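You operate a simulated robot arm through the tools that you are given. There is no shell and no other tool.

The job below is to be done with a simulated two-armed robot. You get a single attempt, and the scene is never put back.

TASK
Take the cap off the filter housing and lay it down on the long workbench.

Only the result counts: the job must be done as asked and must still hold three seconds after the hand-in. Knocking over, shifting, dropping, spilling or breaking anything else fails it. Lids that push on must go on centred and level and be pressed home; caps that screw on are set level and turned clockwise until they are tight.

THE ROBOT
Two 7-joint arms with two-finger parallel grippers on one trunk, on a base that drives. Base frame: it is fixed to the floor where the robot stands at the start and does not move with it; the origin is under the middle of the robot, x ahead of it, y to its left, z up. Readings come in cm, degrees, newtons and seconds.
The left shoulder is at the start at [6.9, 18.2, 111.1], the right one opposite. With the tool pointing down near the work surface each hand reaches from about 26 to 74 cm from the robot's upright axis, wherever it stands, measured 20 degrees to its own side. Places, roughly: filter housing [75, -250, 100]. Payload 3.91 kg a hand.
The tool frame of a hand sits at the grasp point between the pads (the TCP): z along the fingers, y along the line on which they close. The tips reach 3 cm beyond it. Largest opening 11 cm; finger width 2, thickness 1; the body of the gripper, 4.8 by 11.2 cm, starts 5.5 cm behind the TCP.
Orientation is that of the tool frame in the base frame, as a unit quaternion [x, y, z, w]. With the fingers straight down and closing along the base's y, the tool's x points along the base's -x, its y along +y and its z along -z.

THE INTERFACE
- The arms move only by the tool nudge_tool. It takes "left_deltas", "right_deltas" or both (then of equal length, played together; a hand with none holds still); each is a list of rows, each a list of 7 numbers: the shift along the tool's x, y, z in units of 25 mm (1.0 is 25 mm), then the turn, a rotation vector about the tool's x, y, z in units of 4 degrees (1.0 is 4 degrees), then the gripper command, from -1 (shut) to 1 (fully open), values between in proportion. In form: [[tx, ty, tz, wx, wy, wz, grip], ...]. A call has 1 to 20 rows; each row shifts and turns the commanded pose from where the row before left it, along the tool's axes as they then stand. A call with a number of a shift or a turn outside -1 to 1 is refused whole. Rows are played at 5 a second. More than 5 cm and 8.6 degrees between two rows, or a gripper value outside its range, and nothing of the call is played. A pose out of reach is approached as far as the arm can. The call stops where the force on the tool passes 40 N (or 10 N more than at its start, if that is more) or the arm is blocked; 0.2 s more then pass. Each finger travels about 7.2 cm/s and halts on what it meets, pressing with about 28 N; the grip force reading is that of the motor and also rises with nothing between the fingers. The clock runs only during rows and for 0.2 s after the last one: add rows that do not move to give the fingers time. The reply holds the time, the measured pose of the TCP, the force on the tool along the base axes, the opening and the grip force, in the units named above and with some noise, with the torque about the TCP (base axes, N m) and any sound that the robot's microphone picked up.
- Cameras (640 x 400 px; columns grow to the right, rows downward): "scene" is now at [20.87, -1.22, 129.64]; the picture's right is [-0.15, -0.99, 0.00], its down [-0.57, 0.09, -0.81] and it looks along [0.81, -0.12, -0.58] (base axes); focal length 238 px, centre (320, 200). "left" rides on the left gripper at [7.2, -1.7, -10.3] in its tool frame; the picture's right is [0.23, 0.97, 0.00], its down [-0.76, 0.18, -0.62] and it looks along [-0.61, 0.14, 0.78] (tool axes); focal length 222 px, centre (320, 200). "right" rides on the right gripper at [7.2, 1.7, -10.3] in its tool frame; the picture's right is [-0.23, 0.97, 0.00], its down [-0.76, -0.18, -0.62] and it looks along [-0.61, -0.14, 0.78] (tool axes); focal length 222 px, centre (320, 200).
- get_image(camera): a new picture of that camera. The clock stands still meanwhile.
- lift_body(by): slides the trunk up (or, below 0, down) by that many cm; the arms and the scene camera ride with it, the base frame stays. It gives what a move gives, with no picture.
- base_move(legs): drives the robot by 1 to 6 legs, each [ahead, left, turn to the left] in cm, cm and degrees, along the robot's own axes; the way and the turn of a leg run together, so that a leg with both is an arc; at most 150 cm and 180 degrees a leg. The arms and the cameras ride along, it lands a little off, and it stops where it bumps. It gives what a move gives.
- head_to(pan, tilt): turns the head with the scene camera to pan (to the left, within 80 degrees either way) and tilt (down, from -29 to 69), counted from straight ahead of the robot. It gives what a move gives.
- locate(camera, pixels): there is no depth. For up to 12 entries [column, row, z] of the newest picture of that camera ("zoom" is the newest enlarged one), the place [x, y] in the base frame at which the ray of that pixel passes the height z, good to about 0.2 cm. The clock stands still meanwhile.
- zoom(camera, box): a new picture of the part [left, top, right, bottom] of that camera's present view, enlarged. The clock stands still meanwhile.
- hand_in(): hands the job in; it is judged then, once.

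Unless the task says otherwise, let go and move clear before handing in.

The tools are called after "Call:" as a command line: name --argument value ..., lists and objects as JSON in quotes. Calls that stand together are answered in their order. nudge_tool: Moves the arms, as the interface text tells. Its arguments: {"type":"object","properties":{"left_deltas":{"type":"array","items":{"type":"array","items":{"type":"number"}}},"right_deltas":{"type":"array","items":{"type":"array","items":{"type":"number"}}}},"required":[]} The other tools are called the same way: lift_body (by) slides the trunk up or down; base_move (legs) drives the base; head_to (pan, tilt) turns the head that bears the scene camera; get_image (camera) takes a picture; locate (camera, pixels) gives the place at which the rays of pixels pass given heights; zoom (camera, box) takes an enlarged picture of a part of a camera's view; hand_in () hands the job in.

At the start:

```text
time_s: 0.0
left_tool_pos: [53.06, 17.36, 117.21]
left_tool_rot: [-0.001, 1.0, 0.0, 0.0]
left_contact_force: [0.2, -0.1, 0.2]
left_wrist_torque: [-0.01, 0.03, 0.01]
left_finger_gap: 11.02
left_finger_force: 0.1
right_tool_pos: [38.45, -19.78, 114.73]
right_tool_rot: [0.0, 1.0, 0.0, 0.001]
right_contact_force: [-0.4, 0.3, 0.0]
right_wrist_torque: [0.01, 0.01, 0.04]
right_finger_gap: 11.0
right_finger_force: 0.0
trunk travel left (down, up): [-37.5, 13.9]
robot x, y, heading: [0.01, -0.06, 0.1]
head pan, tilt: [-8.5, 35.5]
```

scene: 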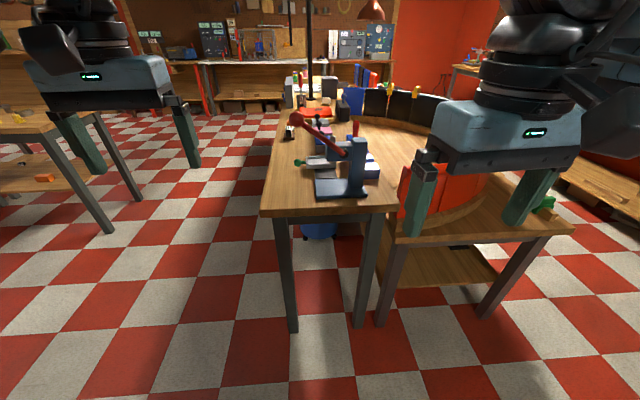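
right: 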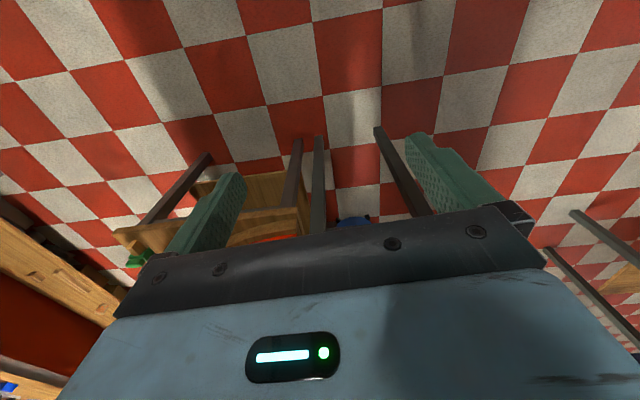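
left: 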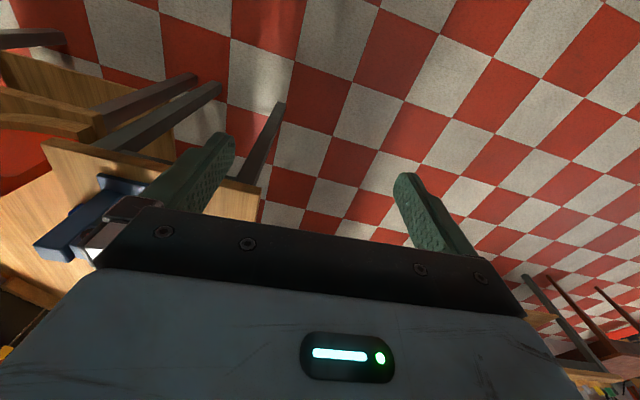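

The start pictures show workbenches ahead but no filter housing, which should be about 250 cm to my right. I'll turn the head right to look.

Call:
head_to --pan -75 --tilt 15

Call:
get_image --camera "scene"

```text
time_s: 1.4
left_tool_pos: [52.94, 17.34, 117.33]
left_tool_rot: [0.0, 1.0, 0.0, 0.001]
left_contact_force: [-0.5, -0.6, 0.3]
left_wrist_torque: [-0.01, -0.01, 0.06]
left_finger_gap: 11.01
left_finger_force: 0.1
right_tool_pos: [38.32, -19.76, 114.74]
right_tool_rot: [0.0, 1.0, 0.0, 0.0]
right_contact_force: [-0.7, 0.9, 0.4]
right_wrist_torque: [-0.01, -0.01, 0.04]
right_finger_gap: 10.99
right_finger_force: 0.2
trunk travel left (down, up): [-37.5, 13.9]
robot x, y, heading: [-0.07, -0.03, -0.1]
head pan, tilt: [-75.0, 15.0]
```

```text
taken
```

scene: 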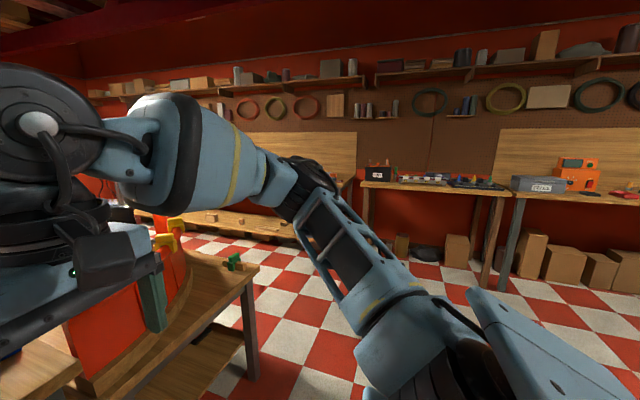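

The view right shows benches along a red wall, with my arm covering the area near (330,165) where the housing should be. I'll look from other head angles to map the surroundings before driving.

Call:
zoom --camera "scene" --box '[120, 120, 640, 300]'

Call:
head_to --pan -40 --tilt 45

Call:
get_image --camera "scene"

Call:
head_to --pan -75 --tilt 60

Call:
get_image --camera "scene"

```text
1.23 times, centred on (380, 210) of scene
```

zoom: 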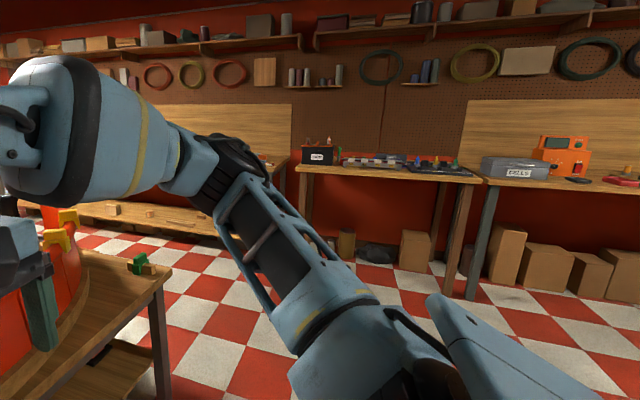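

```text
time_s: 2.4
left_tool_pos: [53.19, 17.32, 117.21]
left_tool_rot: [-0.001, 1.0, 0.0, 0.001]
left_contact_force: [-0.1, 0.3, -0.3]
left_wrist_torque: [0.0, 0.02, -0.01]
left_finger_gap: 10.97
left_finger_force: 0.1
right_tool_pos: [38.44, -19.73, 114.77]
right_tool_rot: [0.0, 1.0, 0.0, -0.001]
right_contact_force: [-0.2, 1.5, 0.0]
right_wrist_torque: [0.02, 0.0, 0.02]
right_finger_gap: 10.99
right_finger_force: 0.0
trunk travel left (down, up): [-37.5, 13.9]
robot x, y, heading: [0.04, -0.04, 0.0]
head pan, tilt: [-40.0, 45.0]
```

```text
taken
```

scene: 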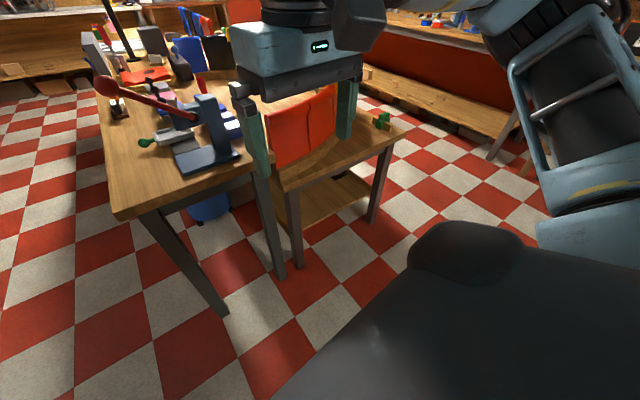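

```text
time_s: 3.4
left_tool_pos: [53.02, 17.39, 117.26]
left_tool_rot: [0.0, 1.0, 0.0, 0.0]
left_contact_force: [0.0, -0.4, -0.5]
left_wrist_torque: [0.01, -0.03, 0.02]
left_finger_gap: 11.02
left_finger_force: 0.0
right_tool_pos: [38.41, -19.85, 114.86]
right_tool_rot: [-0.001, 1.0, 0.001, 0.0]
right_contact_force: [-0.5, 0.1, 0.1]
right_wrist_torque: [0.01, 0.02, 0.01]
right_finger_gap: 10.98
right_finger_force: 0.0
trunk travel left (down, up): [-37.5, 13.9]
robot x, y, heading: [-0.05, -0.24, 0.3]
head pan, tilt: [-75.0, 60.0]
```

```text
taken
```

scene: 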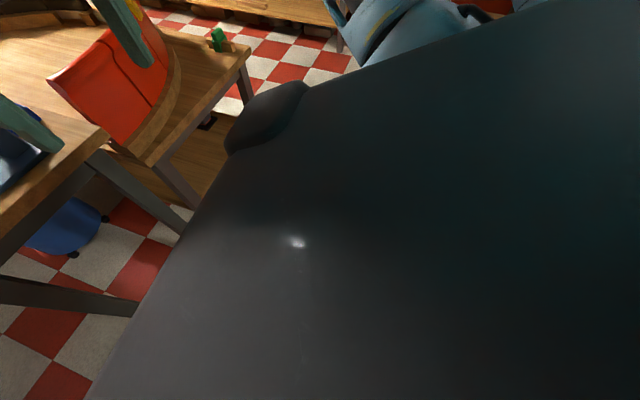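

The side table and vise bench are close ahead on the right. I'll retake the -40 view and measure their edges before turning.

Call:
head_to --pan -40 --tilt 45

Call:
get_image --camera "scene"

Call:
locate --camera "scene" --pixels '[[118, 218, 90], [255, 175, 90], [290, 190, 75], [405, 132, 75], [228, 310, 0], [280, 275, 0], [298, 265, 0], [373, 220, 0], [492, 158, 0]]'

```text
time_s: 4.4
left_tool_pos: [53.01, 17.28, 117.27]
left_tool_rot: [-0.001, 1.0, 0.0, 0.0]
left_contact_force: [-0.3, -1.1, -0.6]
left_wrist_torque: [0.01, 0.0, -0.01]
left_finger_gap: 10.99
left_finger_force: 0.0
right_tool_pos: [38.45, -19.83, 114.7]
right_tool_rot: [0.0, 1.0, 0.0, 0.0]
right_contact_force: [0.7, 0.0, -0.7]
right_wrist_torque: [0.02, -0.01, -0.03]
right_finger_gap: 11.0
right_finger_force: 0.1
trunk travel left (down, up): [-37.5, 13.9]
robot x, y, heading: [0.19, 0.27, 0.1]
head pan, tilt: [-40.0, 45.0]
```

```text
taken
```

scene: 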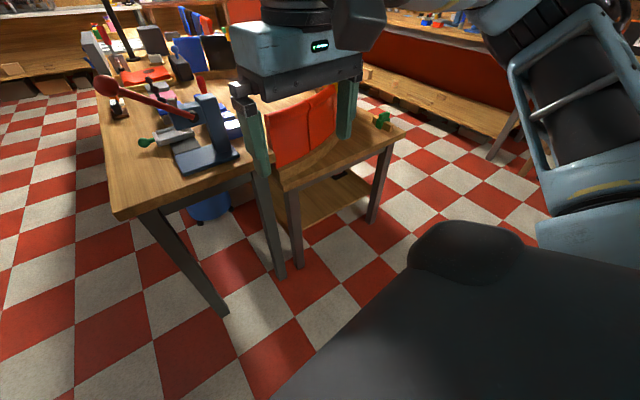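

```text
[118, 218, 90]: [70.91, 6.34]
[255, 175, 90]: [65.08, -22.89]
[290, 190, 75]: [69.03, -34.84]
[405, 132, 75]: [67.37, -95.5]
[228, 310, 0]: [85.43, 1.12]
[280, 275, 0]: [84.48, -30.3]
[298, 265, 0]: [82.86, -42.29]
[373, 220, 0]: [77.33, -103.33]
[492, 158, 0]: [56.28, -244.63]
```

Table legs stand at x≈77–85, so the benches start beyond x≈70 and my hands reach only 56 cm: turning in place is safe. I'll turn 85° right and look.

Call:
base_move --legs '[[0, 0, -85]]'

Call:
head_to --pan 0 --tilt 20

Call:
get_image --camera "scene"

```text
time_s: 8.4
left_tool_pos: [22.86, -51.02, 117.21]
left_tool_rot: [0.668, 0.744, 0.001, 0.0]
left_contact_force: [-0.4, -0.3, 0.6]
left_wrist_torque: [-0.03, -0.01, 0.01]
left_finger_gap: 10.99
left_finger_force: 0.0
right_tool_pos: [-15.63, -40.21, 114.82]
right_tool_rot: [0.669, 0.743, -0.001, 0.0]
right_contact_force: [0.3, 0.0, -1.1]
right_wrist_torque: [0.02, -0.02, 0.01]
right_finger_gap: 11.01
right_finger_force: 0.0
trunk travel left (down, up): [-37.5, 13.9]
robot x, y, heading: [0.31, 0.14, -84.2]
head pan, tilt: [-40.0, 45.0]
```

```text
time_s: 9.5
left_tool_pos: [22.82, -50.95, 117.1]
left_tool_rot: [0.668, 0.744, 0.0, 0.0]
left_contact_force: [-0.3, -0.6, -0.4]
left_wrist_torque: [0.04, 0.01, -0.01]
left_finger_gap: 11.03
left_finger_force: 0.1
right_tool_pos: [-15.6, -40.21, 114.71]
right_tool_rot: [0.67, 0.743, 0.0, 0.0]
right_contact_force: [0.4, -0.9, 0.3]
right_wrist_torque: [0.01, 0.02, 0.01]
right_finger_gap: 11.03
right_finger_force: 0.0
trunk travel left (down, up): [-37.5, 13.9]
robot x, y, heading: [-0.05, -0.42, -84.2]
head pan, tilt: [0.0, 20.0]
```

```text
taken
```

scene: 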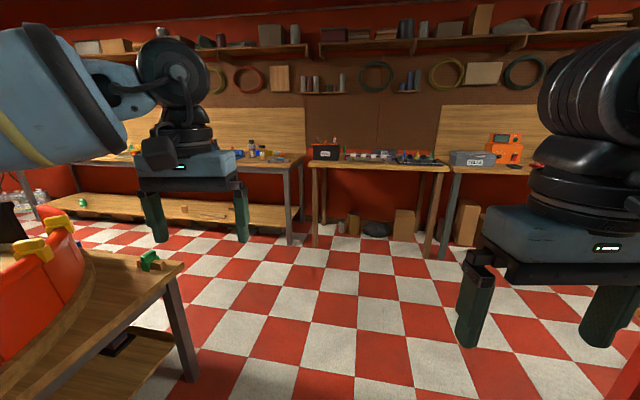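

The housing should project near (265,150), where there is a cluster of items at the right end of the left long bench. Zooming in.

Call:
zoom --camera "scene" --box '[230, 120, 350, 195]'

Call:
zoom --camera "scene" --box '[60, 120, 180, 195]'

```text
5.33 times, centred on (290, 158) of scene
```

zoom: 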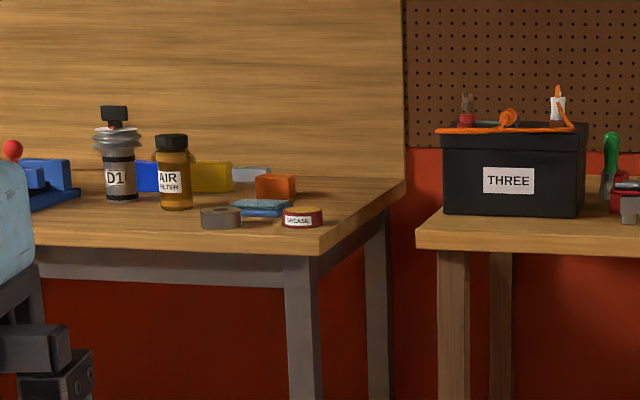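

```text
5.33 times, centred on (120, 158) of scene
```

zoom: 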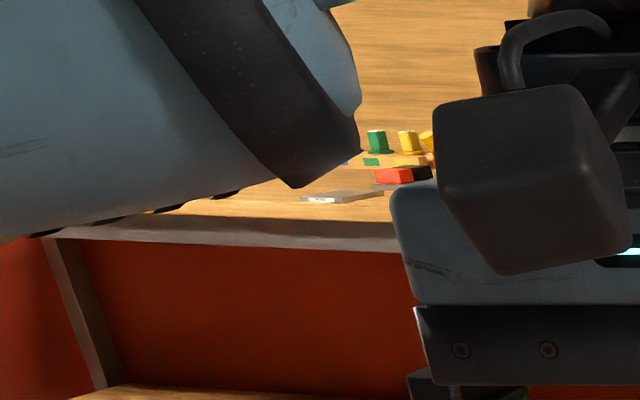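

The amber jar labelled AIR FILTER with a black cap, zoom (175,170), is the filter housing, at the end of a long bench. I'll drive about 130 cm toward it along free floor, then look again.

Call:
base_move --legs '[[0, 0, -5.8], [130, 0, 0]]'

Call:
head_to --pan 50 --tilt 25

Call:
get_image --camera "scene"

Call:
head_to --pan 10 --tilt 30

Call:
get_image --camera "scene"

```text
time_s: 16.7
left_tool_pos: [13.71, -187.02, 117.4]
left_tool_rot: [0.718, 0.696, 0.0, 0.0]
left_contact_force: [-0.4, -0.5, 0.4]
left_wrist_torque: [0.03, -0.02, 0.03]
left_finger_gap: 11.01
left_finger_force: 0.1
right_tool_pos: [-22.97, -171.27, 114.82]
right_tool_rot: [0.719, 0.695, 0.0, 0.0]
right_contact_force: [-0.4, 0.6, 0.2]
right_wrist_torque: [-0.03, -0.02, 0.02]
right_finger_gap: 11.02
right_finger_force: 0.1
trunk travel left (down, up): [-37.5, 13.9]
robot x, y, heading: [-1.87, -133.32, -91.9]
head pan, tilt: [0.0, 20.0]
```

```text
time_s: 17.9
left_tool_pos: [13.75, -187.05, 117.32]
left_tool_rot: [0.717, 0.697, 0.0, 0.0]
left_contact_force: [-1.4, 0.2, -0.7]
left_wrist_torque: [0.01, -0.01, -0.03]
left_finger_gap: 10.99
left_finger_force: 0.0
right_tool_pos: [-23.03, -171.27, 114.71]
right_tool_rot: [0.718, 0.696, 0.0, 0.001]
right_contact_force: [-0.3, 0.4, -0.4]
right_wrist_torque: [-0.01, 0.0, -0.01]
right_finger_gap: 10.98
right_finger_force: 0.1
trunk travel left (down, up): [-37.5, 13.9]
robot x, y, heading: [-1.93, -133.74, -91.6]
head pan, tilt: [50.0, 25.0]
```

```text
taken
```

scene: 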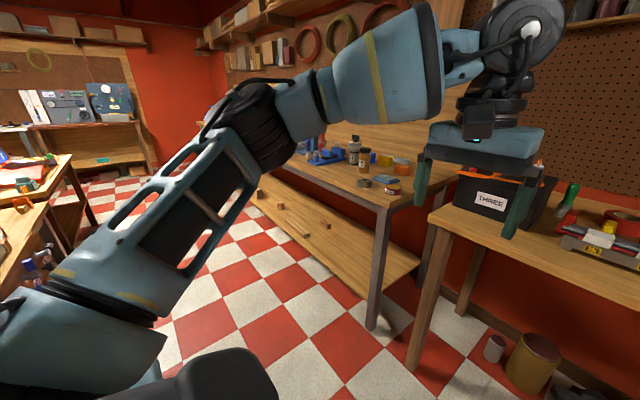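

```text
time_s: 18.9
left_tool_pos: [13.73, -186.95, 117.32]
left_tool_rot: [0.718, 0.696, 0.001, 0.0]
left_contact_force: [0.2, 0.5, -0.4]
left_wrist_torque: [-0.01, -0.04, -0.01]
left_finger_gap: 11.01
left_finger_force: 0.0
right_tool_pos: [-23.0, -171.2, 114.78]
right_tool_rot: [0.718, 0.696, 0.001, 0.0]
right_contact_force: [0.3, 0.4, 0.9]
right_wrist_torque: [0.01, -0.03, 0.0]
right_finger_gap: 10.99
right_finger_force: 0.0
trunk travel left (down, up): [-37.5, 13.9]
robot x, y, heading: [-2.06, -133.37, -91.7]
head pan, tilt: [10.0, 30.0]
```

```text
taken
```

scene: 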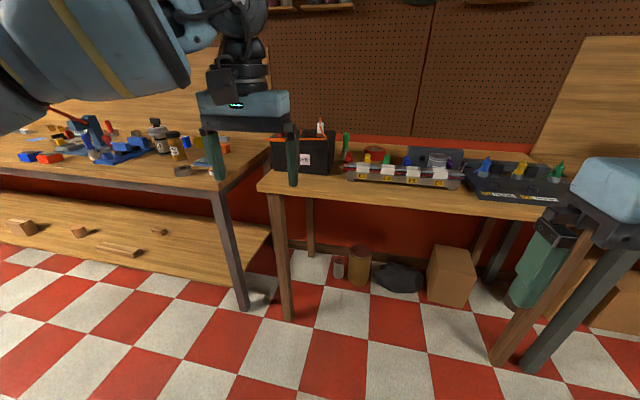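

The jar is visible at (176,147) on the long bench, whose right front corner is near (225,190). I'll measure these points.

Call:
locate --camera "scene" --pixels '[[222, 192, 90], [100, 188, 90], [176, 159, 90], [176, 159, 88], [174, 134, 100], [244, 310, 0], [205, 278, 0], [262, 192, 90], [155, 252, 30]]'

Call:
zoom --camera "scene" --box '[0, 100, 240, 250]'

```text
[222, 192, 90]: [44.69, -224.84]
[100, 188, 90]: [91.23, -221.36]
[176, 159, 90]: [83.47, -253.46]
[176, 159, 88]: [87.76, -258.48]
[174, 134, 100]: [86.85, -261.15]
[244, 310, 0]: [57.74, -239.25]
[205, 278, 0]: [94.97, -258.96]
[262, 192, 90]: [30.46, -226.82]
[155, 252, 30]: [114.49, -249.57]
```

```text
2.67 times, centred on (120, 175) of scene
```

zoom: 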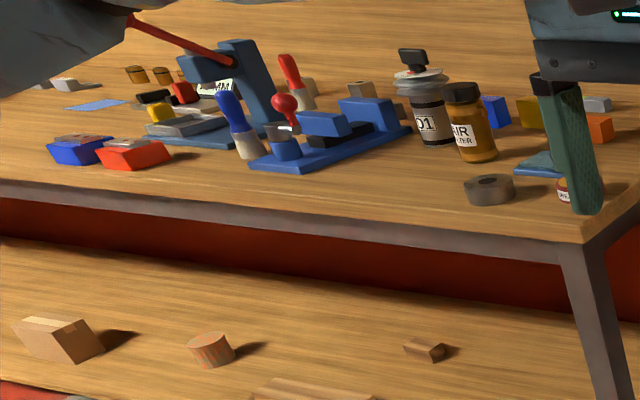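

The jar stands at roughly (83,-253) and the bench's front edge is at y≈-224. I'll raise the trunk for clearance, drive forward, then slide left to stand in front of it.

Call:
lift_body --by 12

Call:
base_move --legs '[[0, 0, 1.7], [52, 0, 0], [0, 80, 0]]'

Call:
head_to --pan 0 --tilt 45

Call:
get_image --camera "scene"

```text
time_s: 20.4
left_tool_pos: [13.76, -187.07, 129.14]
left_tool_rot: [0.718, 0.696, 0.002, -0.001]
left_contact_force: [0.8, -0.1, 0.4]
left_wrist_torque: [-0.02, 0.0, 0.02]
left_finger_gap: 10.99
left_finger_force: 0.1
right_tool_pos: [-23.02, -171.34, 126.61]
right_tool_rot: [0.718, 0.696, 0.001, 0.0]
right_contact_force: [-0.4, -0.1, -0.6]
right_wrist_torque: [-0.02, 0.04, -0.03]
right_finger_gap: 11.02
right_finger_force: 0.0
trunk travel left (down, up): [-49.5, 1.9]
robot x, y, heading: [-1.95, -133.74, -91.8]
head pan, tilt: [10.0, 30.0]
```

```text
time_s: 30.9
left_tool_pos: [95.84, -239.07, 129.25]
left_tool_rot: [0.707, 0.707, 0.001, 0.0]
left_contact_force: [-0.9, -0.8, 0.2]
left_wrist_torque: [0.01, 0.02, 0.01]
left_finger_gap: 11.0
left_finger_force: 0.0
right_tool_pos: [58.76, -224.42, 126.76]
right_tool_rot: [0.707, 0.707, 0.0, 0.0]
right_contact_force: [-0.2, 0.2, -0.5]
right_wrist_torque: [0.01, 0.01, 0.01]
right_finger_gap: 11.0
right_finger_force: 0.0
trunk travel left (down, up): [-49.5, 1.9]
robot x, y, heading: [78.41, -185.88, -90.0]
head pan, tilt: [10.0, 30.0]
```

```text
time_s: 31.7
left_tool_pos: [95.91, -239.03, 129.18]
left_tool_rot: [0.707, 0.707, 0.0, 0.0]
left_contact_force: [0.2, -0.4, -0.3]
left_wrist_torque: [-0.01, 0.03, -0.02]
left_finger_gap: 11.0
left_finger_force: 0.0
right_tool_pos: [58.69, -224.34, 126.79]
right_tool_rot: [0.708, 0.706, -0.001, 0.0]
right_contact_force: [0.2, -0.2, -0.3]
right_wrist_torque: [0.01, 0.03, 0.02]
right_finger_gap: 11.02
right_finger_force: 0.1
trunk travel left (down, up): [-49.5, 1.9]
robot x, y, heading: [78.72, -185.78, -90.3]
head pan, tilt: [0.0, 45.0]
```

```text
taken
```

scene: 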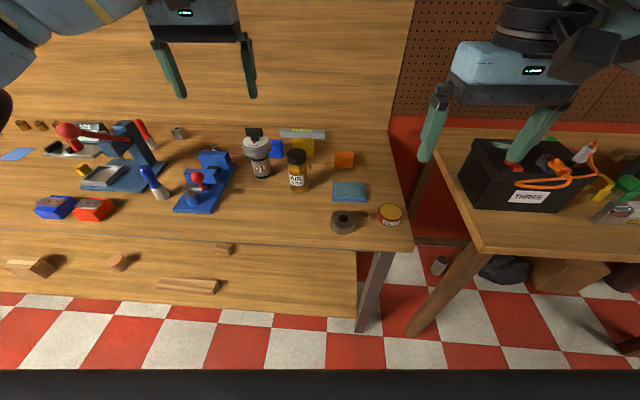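

Now the whole bench is in view: the AIR FILTER jar at (297,172), D1 canister close to its left at (257,155). I'll zoom for detail.

Call:
zoom --camera "scene" --box '[220, 115, 380, 215]'

Call:
locate --camera "zoom" --pixels '[[320, 300, 91], [320, 300, 93], [308, 160, 104], [308, 160, 100], [164, 250, 91], [280, 160, 104], [344, 160, 104]]'

Call:
get_image --camera "left"

Call:
get_image --camera "right"

```text
4.00 times, centred on (300, 165) of scene
```

zoom: 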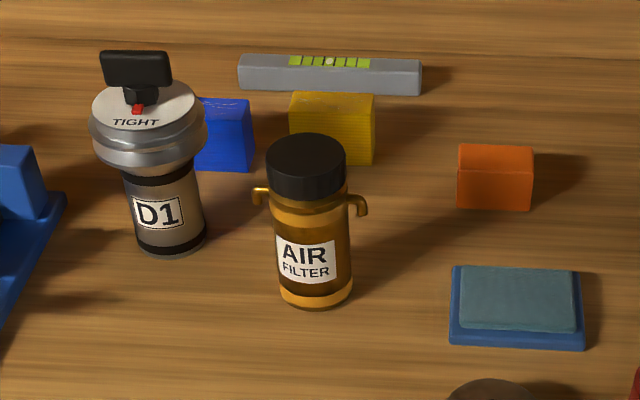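

```text
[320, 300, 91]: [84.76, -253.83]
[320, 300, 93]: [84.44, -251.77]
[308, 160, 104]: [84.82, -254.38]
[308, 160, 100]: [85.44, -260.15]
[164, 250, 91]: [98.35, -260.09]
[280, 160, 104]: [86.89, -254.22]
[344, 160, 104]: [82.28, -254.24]
```

```text
taken
```

left: 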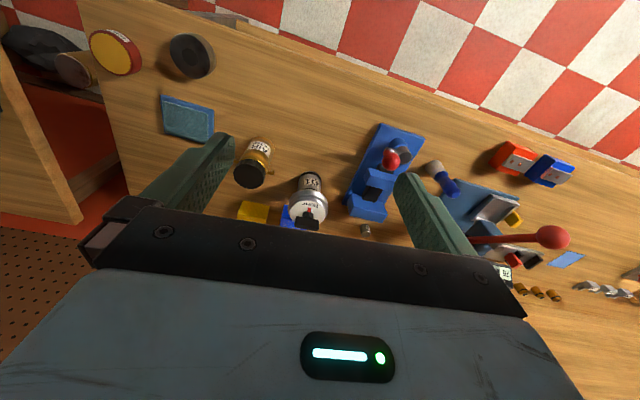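

```text
taken
```

right: 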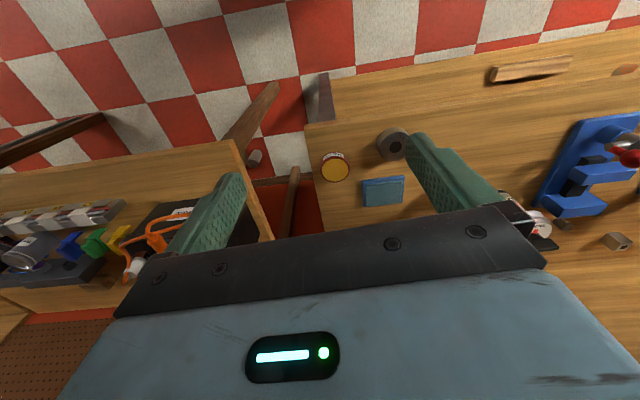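

The jar has two bent yellow tubes just under a smooth black cap. I'll zoom the left hand camera to see the cap type and to triangulate heights.

Call:
zoom --camera "left" --box '[200, 120, 360, 220]'

Call:
locate --camera "zoom" --pixels '[[198, 220, 104], [198, 220, 100], [198, 220, 106], [245, 80, 91], [245, 80, 93], [245, 80, 89]]'

Call:
zoom --camera "scene" --box '[273, 140, 321, 170]'

Call:
zoom --camera "scene" --box '[265, 140, 329, 200]'

```text
4.00 times, centred on (280, 170) of left
```

zoom: 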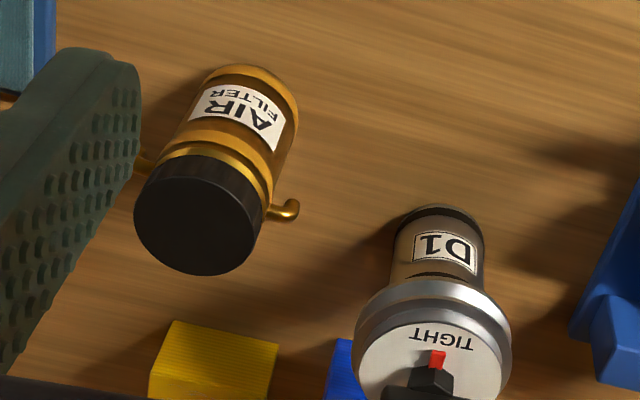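

```text
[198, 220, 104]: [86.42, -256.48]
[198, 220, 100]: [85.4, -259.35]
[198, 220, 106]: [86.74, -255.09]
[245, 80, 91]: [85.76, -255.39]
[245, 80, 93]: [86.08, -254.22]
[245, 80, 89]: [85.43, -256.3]
```

```text
13.33 times, centred on (297, 155) of scene
```

zoom: 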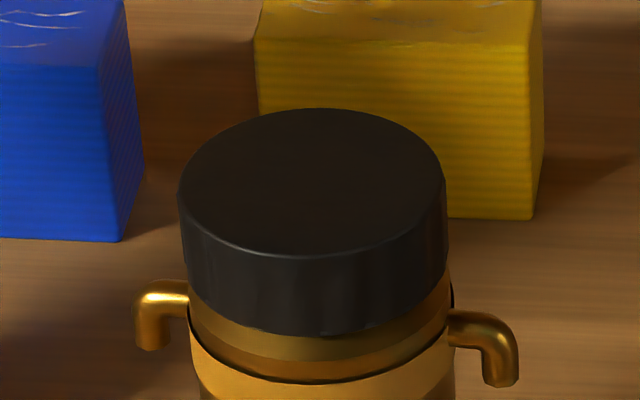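

```text
6.67 times, centred on (297, 170) of scene
```

zoom: 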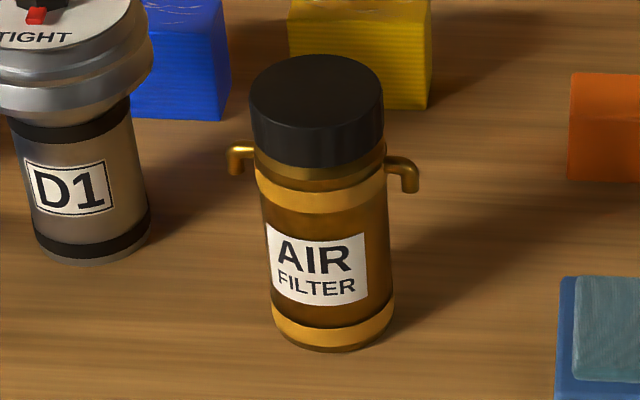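

The cap is a ribbed-side black cap about 4.7 cm across, its top near z≈101 at (85.4,-258.4); the bench is about z 87.5. Before working I'll check how far this bench extends, and what other benches exist, so I know which is the long one.

Call:
head_to --pan 60 --tilt 25

Call:
get_image --camera "scene"

Call:
head_to --pan -70 --tilt 20

Call:
get_image --camera "scene"

Call:
head_to --pan -5 --tilt 50

Call:
get_image --camera "scene"

```text
time_s: 33.0
left_tool_pos: [95.93, -239.01, 129.3]
left_tool_rot: [0.707, 0.708, 0.0, 0.0]
left_contact_force: [0.2, 0.4, 0.1]
left_wrist_torque: [0.01, 0.02, 0.01]
left_finger_gap: 11.02
left_finger_force: 0.0
right_tool_pos: [58.67, -224.31, 126.71]
right_tool_rot: [0.708, 0.706, 0.0, 0.0]
right_contact_force: [-0.3, -0.6, -0.1]
right_wrist_torque: [-0.03, -0.01, 0.02]
right_finger_gap: 11.01
right_finger_force: 0.0
trunk travel left (down, up): [-49.5, 1.9]
robot x, y, heading: [78.67, -185.83, -90.0]
head pan, tilt: [60.0, 25.0]
```

```text
taken
```

scene: 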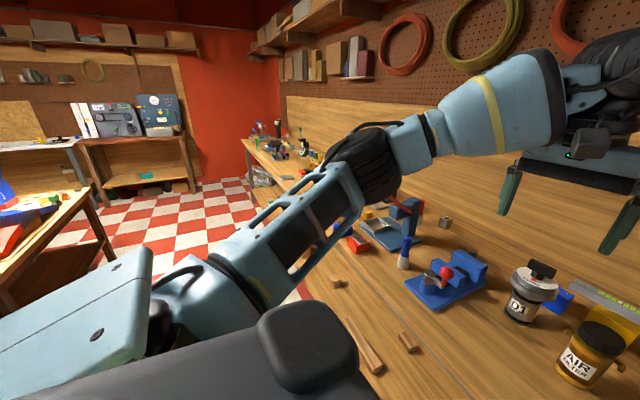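

```text
time_s: 35.1
left_tool_pos: [95.97, -239.1, 129.18]
left_tool_rot: [0.707, 0.707, -0.001, 0.001]
left_contact_force: [-0.1, -0.2, -0.1]
left_wrist_torque: [0.01, 0.0, -0.01]
left_finger_gap: 11.03
left_finger_force: 0.0
right_tool_pos: [58.76, -224.36, 126.81]
right_tool_rot: [0.708, 0.707, 0.0, 0.0]
right_contact_force: [-0.8, -1.0, -0.1]
right_wrist_torque: [-0.01, 0.0, 0.01]
right_finger_gap: 10.98
right_finger_force: 0.1
trunk travel left (down, up): [-49.5, 1.9]
robot x, y, heading: [78.95, -186.03, -90.1]
head pan, tilt: [-70.0, 20.0]
```

```text
taken
```

scene: 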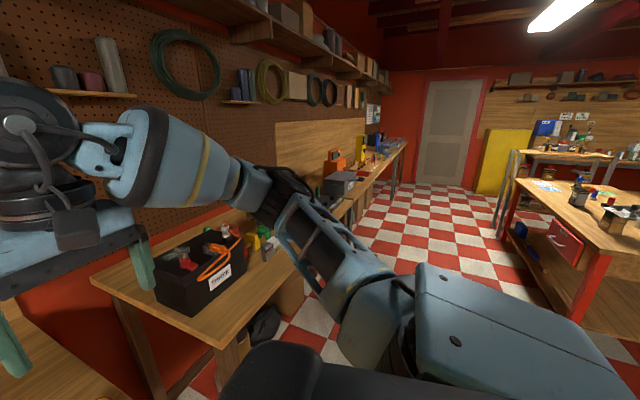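

```text
time_s: 36.5
left_tool_pos: [95.78, -239.08, 129.24]
left_tool_rot: [0.707, 0.707, 0.0, 0.001]
left_contact_force: [0.3, 0.0, -0.1]
left_wrist_torque: [-0.04, -0.01, 0.01]
left_finger_gap: 10.99
left_finger_force: 0.1
right_tool_pos: [58.73, -224.35, 126.76]
right_tool_rot: [0.707, 0.707, 0.0, 0.0]
right_contact_force: [-0.4, 0.2, 0.6]
right_wrist_torque: [0.01, 0.0, -0.03]
right_finger_gap: 10.99
right_finger_force: 0.0
trunk travel left (down, up): [-49.5, 1.9]
robot x, y, heading: [78.72, -185.92, -89.9]
head pan, tilt: [-5.0, 50.0]
```

```text
taken
```

scene: 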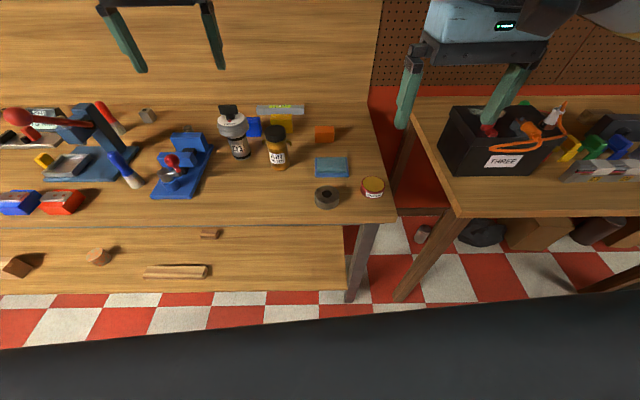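

There's another row of benches to the right running toward the door, so I must compare lengths. I'll zoom in both directions and measure the ends.

Call:
head_to --pan -75 --tilt 10

Call:
zoom --camera "scene" --box '[200, 120, 440, 270]'

Call:
head_to --pan 70 --tilt 15

Call:
zoom --camera "scene" --box '[240, 120, 480, 270]'

Call:
get_image --camera "scene"

```text
time_s: 37.9
left_tool_pos: [95.99, -239.23, 129.38]
left_tool_rot: [0.707, 0.707, 0.0, 0.0]
left_contact_force: [0.0, 0.2, 0.8]
left_wrist_torque: [0.0, 0.0, 0.02]
left_finger_gap: 10.99
left_finger_force: 0.0
right_tool_pos: [58.82, -224.4, 126.73]
right_tool_rot: [0.707, 0.707, 0.0, -0.001]
right_contact_force: [-0.1, 0.0, -0.2]
right_wrist_torque: [0.02, 0.02, 0.02]
right_finger_gap: 11.04
right_finger_force: 0.0
trunk travel left (down, up): [-49.5, 1.9]
robot x, y, heading: [78.36, -185.84, -90.3]
head pan, tilt: [-75.0, 10.0]
```

```text
2.67 times, centred on (320, 195) of scene
```

zoom: 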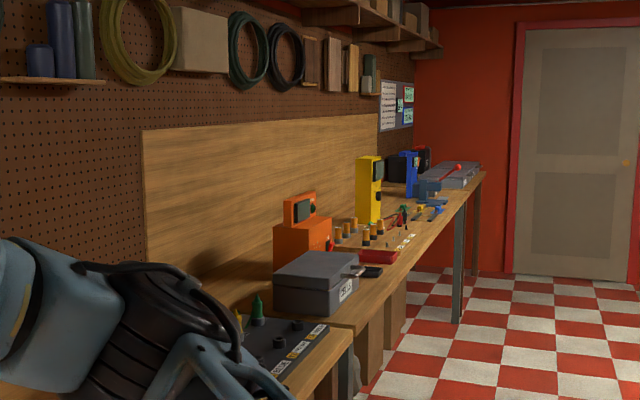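

```text
time_s: 40.2
left_tool_pos: [96.0, -239.03, 129.24]
left_tool_rot: [0.707, 0.707, 0.0, 0.0]
left_contact_force: [0.5, 0.6, -0.3]
left_wrist_torque: [0.01, 0.01, 0.0]
left_finger_gap: 11.0
left_finger_force: 0.0
right_tool_pos: [58.63, -224.27, 126.82]
right_tool_rot: [0.707, 0.707, -0.001, 0.0]
right_contact_force: [0.3, 0.6, 0.0]
right_wrist_torque: [-0.01, 0.01, 0.0]
right_finger_gap: 11.01
right_finger_force: 0.2
trunk travel left (down, up): [-49.5, 1.9]
robot x, y, heading: [78.8, -185.96, -89.8]
head pan, tilt: [70.0, 15.0]
```

```text
2.67 times, centred on (360, 195) of scene
```

zoom: 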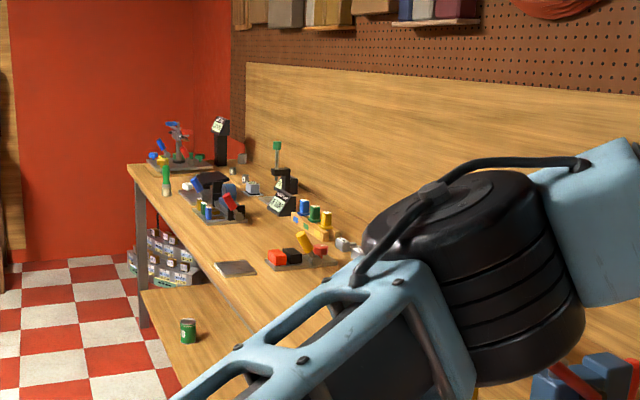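

```text
taken
```

scene: 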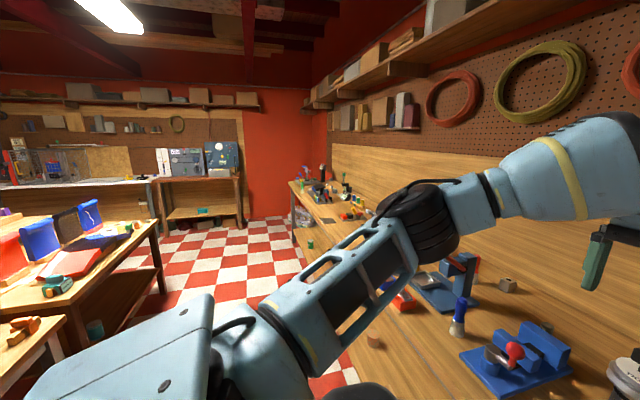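

I'll measure the far end of this bench, pixel (288,182), and then of the one to the right.

Call:
locate --camera "scene" --pixels '[[288, 182, 88], [293, 243, 0], [290, 242, 0]]'

Call:
head_to --pan -75 --tilt 10

Call:
get_image --camera "scene"

Call:
locate --camera "scene" --pixels '[[381, 185, 88], [381, 185, 91], [370, 240, 0], [330, 245, 88]]'

```text
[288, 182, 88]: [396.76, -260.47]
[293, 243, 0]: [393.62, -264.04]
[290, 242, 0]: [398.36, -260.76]
```

```text
time_s: 42.5
left_tool_pos: [95.79, -239.04, 129.26]
left_tool_rot: [0.707, 0.707, -0.001, 0.001]
left_contact_force: [-0.9, -0.2, 0.0]
left_wrist_torque: [0.01, 0.02, 0.02]
left_finger_gap: 10.99
left_finger_force: 0.1
right_tool_pos: [58.64, -224.34, 126.81]
right_tool_rot: [0.708, 0.706, 0.001, 0.0]
right_contact_force: [-0.7, -0.8, -0.6]
right_wrist_torque: [-0.02, 0.0, 0.03]
right_finger_gap: 11.03
right_finger_force: 0.1
trunk travel left (down, up): [-49.5, 1.9]
robot x, y, heading: [78.73, -186.28, -90.3]
head pan, tilt: [-75.0, 10.0]
```

```text
taken
```

scene: 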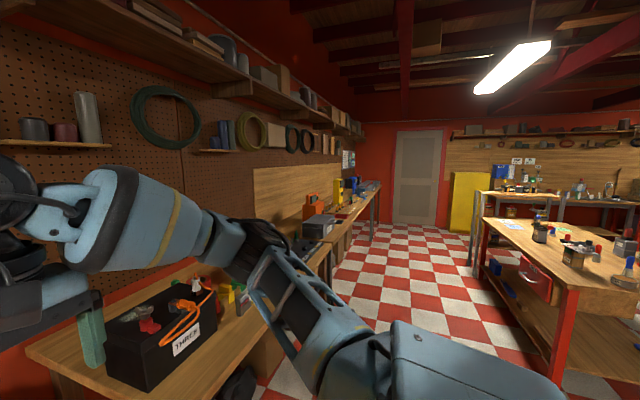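

```text
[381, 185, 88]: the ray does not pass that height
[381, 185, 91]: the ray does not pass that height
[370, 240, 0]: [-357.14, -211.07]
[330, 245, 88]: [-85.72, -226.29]
```

This bench runs from x≈44 to 397, is long, and carries the housing, so it is the long workbench. Next I look straight down to judge the clearance between my base and the bench before moving closer.

Call:
head_to --pan 0 --tilt 69

Call:
get_image --camera "scene"

Call:
locate --camera "scene" --pixels '[[250, 160, 88], [100, 160, 88], [200, 220, 25], [200, 290, 0], [200, 290, 30], [340, 290, 0]]'

```text
time_s: 43.9
left_tool_pos: [95.77, -238.9, 129.3]
left_tool_rot: [0.707, 0.707, 0.001, 0.0]
left_contact_force: [-0.1, 0.4, -0.8]
left_wrist_torque: [-0.02, 0.01, -0.01]
left_finger_gap: 10.98
left_finger_force: 0.0
right_tool_pos: [58.69, -224.48, 126.77]
right_tool_rot: [0.708, 0.707, 0.0, -0.001]
right_contact_force: [-0.2, 1.1, -0.9]
right_wrist_torque: [0.02, 0.02, -0.04]
right_finger_gap: 11.0
right_finger_force: 0.2
trunk travel left (down, up): [-49.5, 1.9]
robot x, y, heading: [78.75, -185.87, -90.1]
head pan, tilt: [0.0, 68.8]
```

```text
taken
```

scene: 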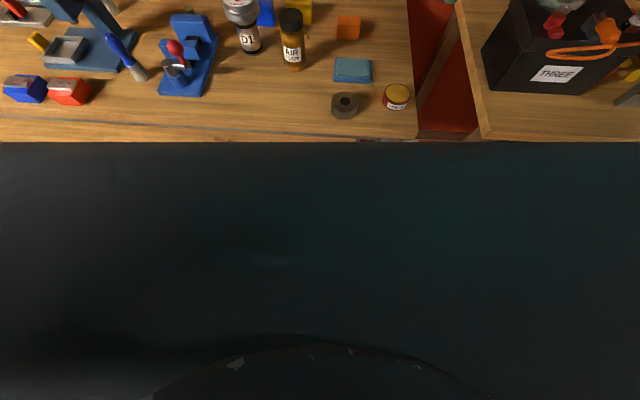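

```text
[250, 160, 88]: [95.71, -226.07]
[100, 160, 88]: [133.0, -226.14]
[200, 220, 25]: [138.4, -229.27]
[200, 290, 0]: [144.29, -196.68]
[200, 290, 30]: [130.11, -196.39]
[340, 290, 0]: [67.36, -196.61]
```

The bench edge lies about y≈-229, roughly 43 cm ahead of my axis. I'll move 10 cm ahead and 6 cm left, centring on the jar.

Call:
base_move --legs '[[10, 6, 0]]'

Call:
head_to --pan 0 --tilt 50

Call:
get_image --camera "scene"

Call:
zoom --camera "scene" --box '[240, 90, 400, 190]'

Call:
get_image --camera "right"

Call:
get_image --camera "left"

```text
time_s: 45.2
left_tool_pos: [101.58, -249.17, 129.48]
left_tool_rot: [0.709, 0.705, 0.0, 0.001]
left_contact_force: [-0.1, -0.2, 0.2]
left_wrist_torque: [-0.02, 0.01, -0.03]
left_finger_gap: 10.99
left_finger_force: 0.1
right_tool_pos: [64.49, -234.22, 126.7]
right_tool_rot: [0.709, 0.705, -0.001, 0.0]
right_contact_force: [-0.3, 1.0, -0.7]
right_wrist_torque: [0.01, -0.01, -0.03]
right_finger_gap: 11.0
right_finger_force: 0.1
trunk travel left (down, up): [-49.5, 1.9]
robot x, y, heading: [84.52, -195.94, -90.6]
head pan, tilt: [0.0, 68.8]
```

```text
time_s: 46.0
left_tool_pos: [101.54, -249.24, 129.41]
left_tool_rot: [0.709, 0.705, 0.0, 0.0]
left_contact_force: [0.4, -0.2, -0.3]
left_wrist_torque: [0.03, 0.03, 0.01]
left_finger_gap: 11.0
left_finger_force: 0.1
right_tool_pos: [64.65, -234.44, 126.74]
right_tool_rot: [0.708, 0.706, 0.0, 0.0]
right_contact_force: [0.1, -0.3, -0.4]
right_wrist_torque: [0.0, 0.02, -0.05]
right_finger_gap: 11.0
right_finger_force: 0.0
trunk travel left (down, up): [-49.5, 1.9]
robot x, y, heading: [85.02, -196.26, -90.4]
head pan, tilt: [0.0, 50.0]
```

```text
taken
```

scene: 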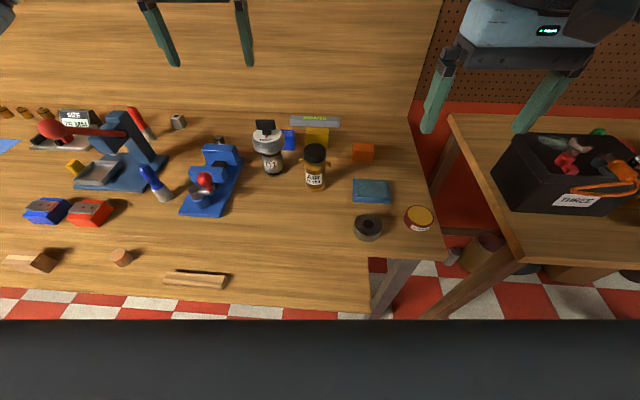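

```text
4.00 times, centred on (320, 140) of scene
```

zoom: 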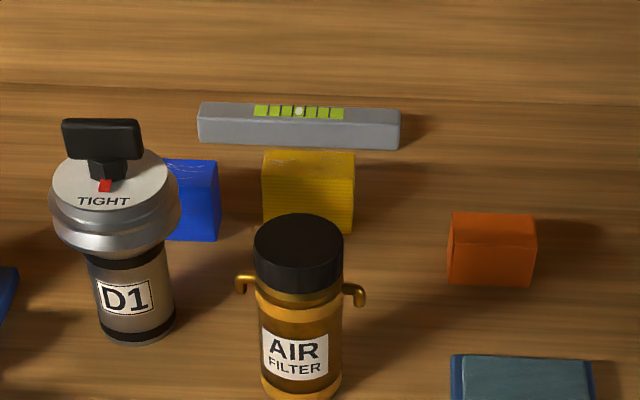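

```text
taken
```

right: 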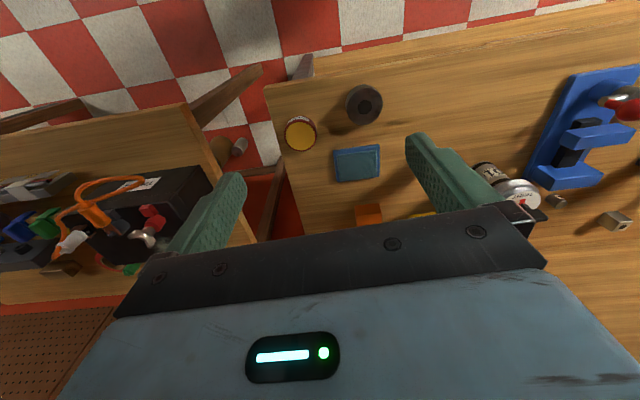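

```text
taken
```

left: 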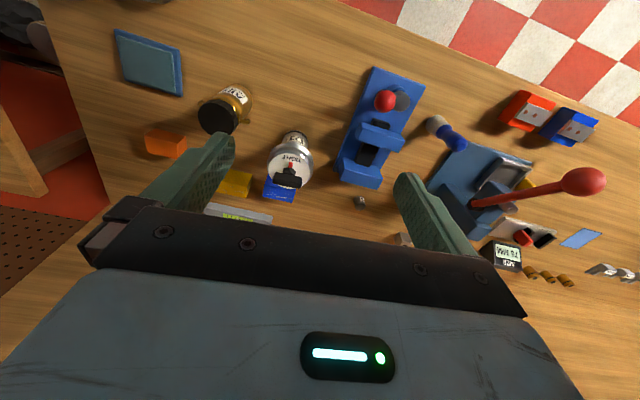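

The robot moved without bumping. Now I triangulate the cap from the scene zoom (centre about (299,242)) and a left-camera zoom.

Call:
locate --camera "zoom" --pixels '[[299, 242, 100], [299, 242, 104], [254, 243, 101], [343, 243, 101], [299, 292, 98], [299, 292, 100], [132, 342, 88], [299, 400, 88]]'

Call:
zoom --camera "left" --box '[180, 70, 340, 170]'

Call:
zoom --camera "scene" --box '[240, 110, 400, 210]'

```text
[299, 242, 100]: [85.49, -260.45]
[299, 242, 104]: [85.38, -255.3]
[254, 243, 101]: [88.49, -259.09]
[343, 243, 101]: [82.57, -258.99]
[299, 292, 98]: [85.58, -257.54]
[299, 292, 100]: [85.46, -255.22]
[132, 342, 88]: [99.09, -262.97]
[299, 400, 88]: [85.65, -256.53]
```

```text
4.00 times, centred on (260, 120) of left
```

zoom: 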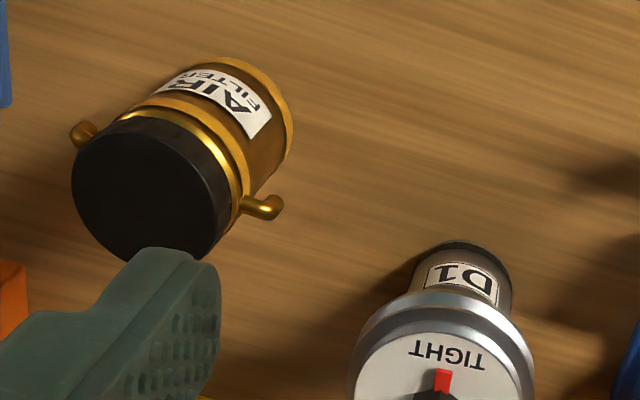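

```text
4.00 times, centred on (320, 160) of scene
```

zoom: 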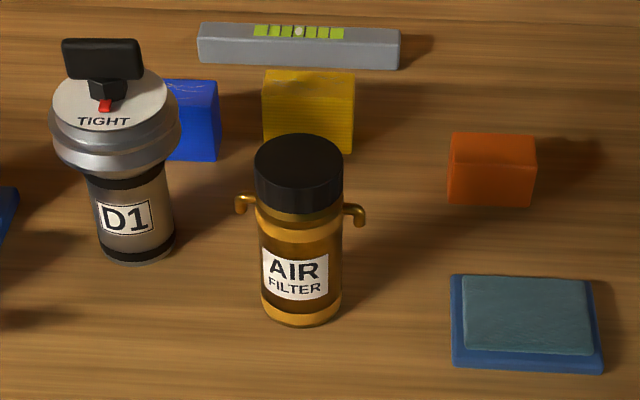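

The cap is about 5.9 cm across. I'll locate the same cap centre in the left view.

Call:
zoom --camera "left" --box '[180, 70, 340, 170]'

Call:
locate --camera "zoom" --pixels '[[143, 190, 100], [143, 190, 104], [290, 140, 88], [260, 70, 88], [260, 70, 92], [230, 190, 98]]'

Call:
zoom --camera "scene" --box '[240, 110, 400, 210]'

Call:
locate --camera "zoom" --pixels '[[301, 326, 88], [301, 326, 92], [299, 162, 100], [299, 162, 104]]'

```text
4.00 times, centred on (260, 120) of left
```

zoom: 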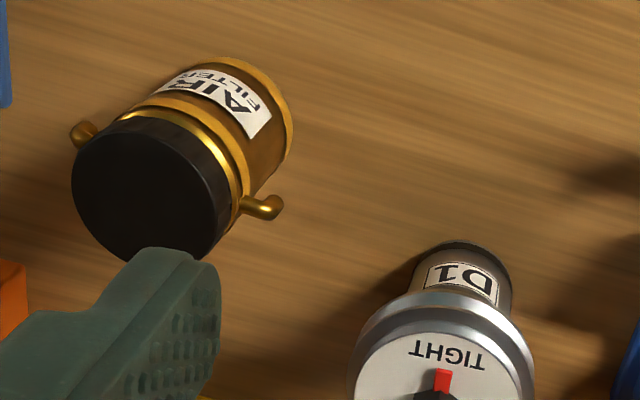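

```text
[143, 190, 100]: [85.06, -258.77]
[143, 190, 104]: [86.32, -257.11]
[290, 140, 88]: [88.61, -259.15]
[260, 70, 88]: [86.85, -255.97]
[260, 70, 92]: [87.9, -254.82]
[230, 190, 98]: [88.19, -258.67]
```

```text
4.00 times, centred on (320, 160) of scene
```

zoom: 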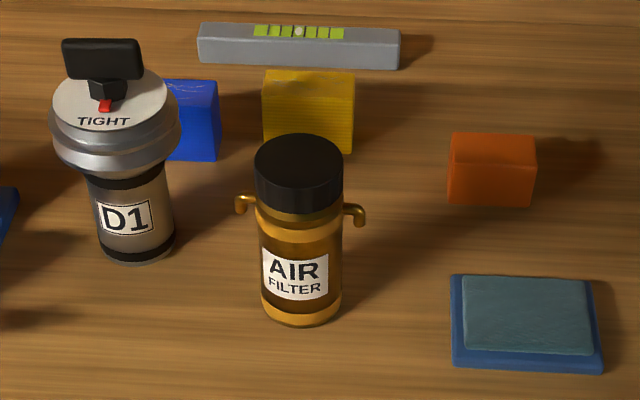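

```text
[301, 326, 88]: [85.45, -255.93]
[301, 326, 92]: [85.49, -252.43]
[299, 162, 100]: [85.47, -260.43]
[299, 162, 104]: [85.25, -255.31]
```

Triangulation gives the cap top centre (85.5,-258.0,101.9), base on the bench at z≈88, cap about 2 cm high with the two tubes near z≈97.5. Plan: left hand tilted 45° grips the body from the front, right hand unscrews the cap from above. I'll lower the trunk a bit and bring the left hand in front of the jar, then tilt it.

Call:
lift_body --by -8

Call:
nudge_tool --left_deltas '[[0.4, -0.8, 0, 0, 0, 0, 1], [0.4, -0.8, 0, 0, 0, 0, 1], [0.4, -0.8, 0, 0, 0, 0, 1], [0.4, -0.8, 0, 0, 0, 0, 1], [0.4, -0.8, 0, 0, 0, 0, 1], [0.4, -0.8, 0, 0, 0, 0, 1], [0.4, -0.8, 0, 0, 0, 0, 1], [0.4, -0.8, 0, 0, 0, 0, 1]]'

Call:
nudge_tool --left_deltas '[[0, 0, 0, 0, -1, 0, 1], [0, 0, 0, 0, -1, 0, 1], [0, 0, 0, 0, -1, 0, 1], [0, 0, 0, 0, -1, 0, 1], [0, 0, 0, 0, -1, 0, 1], [0, 0, 0, 0, -1, 0, 1], [0, 0, 0, 0, -1, 0, 1], [0, 0, 0, 0, -1, 0, 1], [0, 0, 0, 0, -1, 0, 1], [0, 0, 0, 0, -1, 0, 1], [0, 0, 0, 0, -1, 0, 1], [0, 0, 0, 0, -0.25, 0, 1]]'

Call:
get_image --camera "scene"

Call:
get_image --camera "left"

```text
time_s: 47.1
left_tool_pos: [101.65, -249.2, 121.29]
left_tool_rot: [0.709, 0.706, -0.002, 0.0]
left_contact_force: [-0.5, 0.6, 0.5]
left_wrist_torque: [0.0, 0.02, -0.02]
left_finger_gap: 11.0
left_finger_force: 0.0
right_tool_pos: [64.61, -234.39, 118.83]
right_tool_rot: [0.708, 0.706, 0.0, 0.001]
right_contact_force: [0.4, -0.6, 0.2]
right_wrist_torque: [-0.01, -0.01, 0.02]
right_finger_gap: 11.01
right_finger_force: 0.0
trunk travel left (down, up): [-41.5, 9.9]
robot x, y, heading: [84.71, -195.94, -90.3]
head pan, tilt: [0.0, 50.0]
```

```text
time_s: 49.0
left_tool_pos: [85.74, -241.2, 121.24]
left_tool_rot: [0.708, 0.706, -0.001, 0.0]
left_contact_force: [0.9, -0.7, 0.1]
left_wrist_torque: [0.01, -0.01, 0.01]
left_finger_gap: 10.99
left_finger_force: 0.0
right_tool_pos: [64.36, -234.36, 118.84]
right_tool_rot: [0.709, 0.705, 0.0, 0.001]
right_contact_force: [-0.8, -0.2, -0.1]
right_wrist_torque: [-0.01, -0.03, 0.02]
right_finger_gap: 10.99
right_finger_force: 0.0
trunk travel left (down, up): [-41.5, 9.9]
robot x, y, heading: [84.59, -196.14, -90.3]
head pan, tilt: [0.0, 50.0]
```

```text
time_s: 51.5
left_tool_pos: [85.65, -241.22, 121.37]
left_tool_rot: [0.654, 0.651, -0.273, 0.271]
left_contact_force: [0.5, -1.1, -0.2]
left_wrist_torque: [0.0, -0.01, -0.03]
left_finger_gap: 11.0
left_finger_force: 0.1
right_tool_pos: [64.58, -234.39, 118.79]
right_tool_rot: [0.709, 0.705, 0.001, 0.0]
right_contact_force: [-0.1, -0.6, 0.0]
right_wrist_torque: [-0.01, 0.0, 0.01]
right_finger_gap: 10.98
right_finger_force: 0.1
trunk travel left (down, up): [-41.5, 9.9]
robot x, y, heading: [84.6, -196.18, -90.3]
head pan, tilt: [0.0, 50.0]
```

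```text
taken
```

scene: 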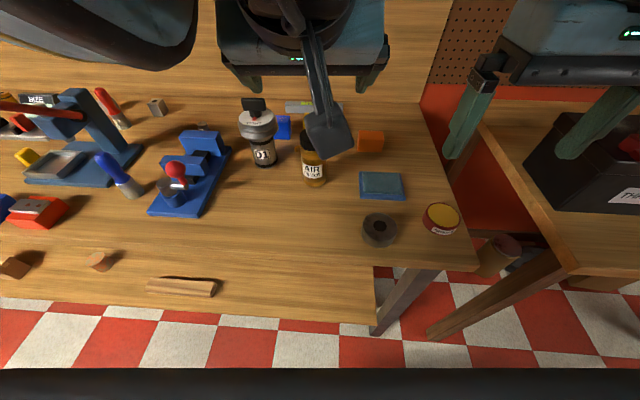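

```text
taken
```

left: 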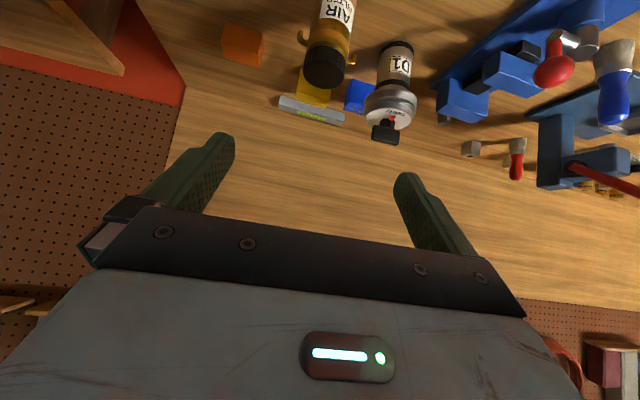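

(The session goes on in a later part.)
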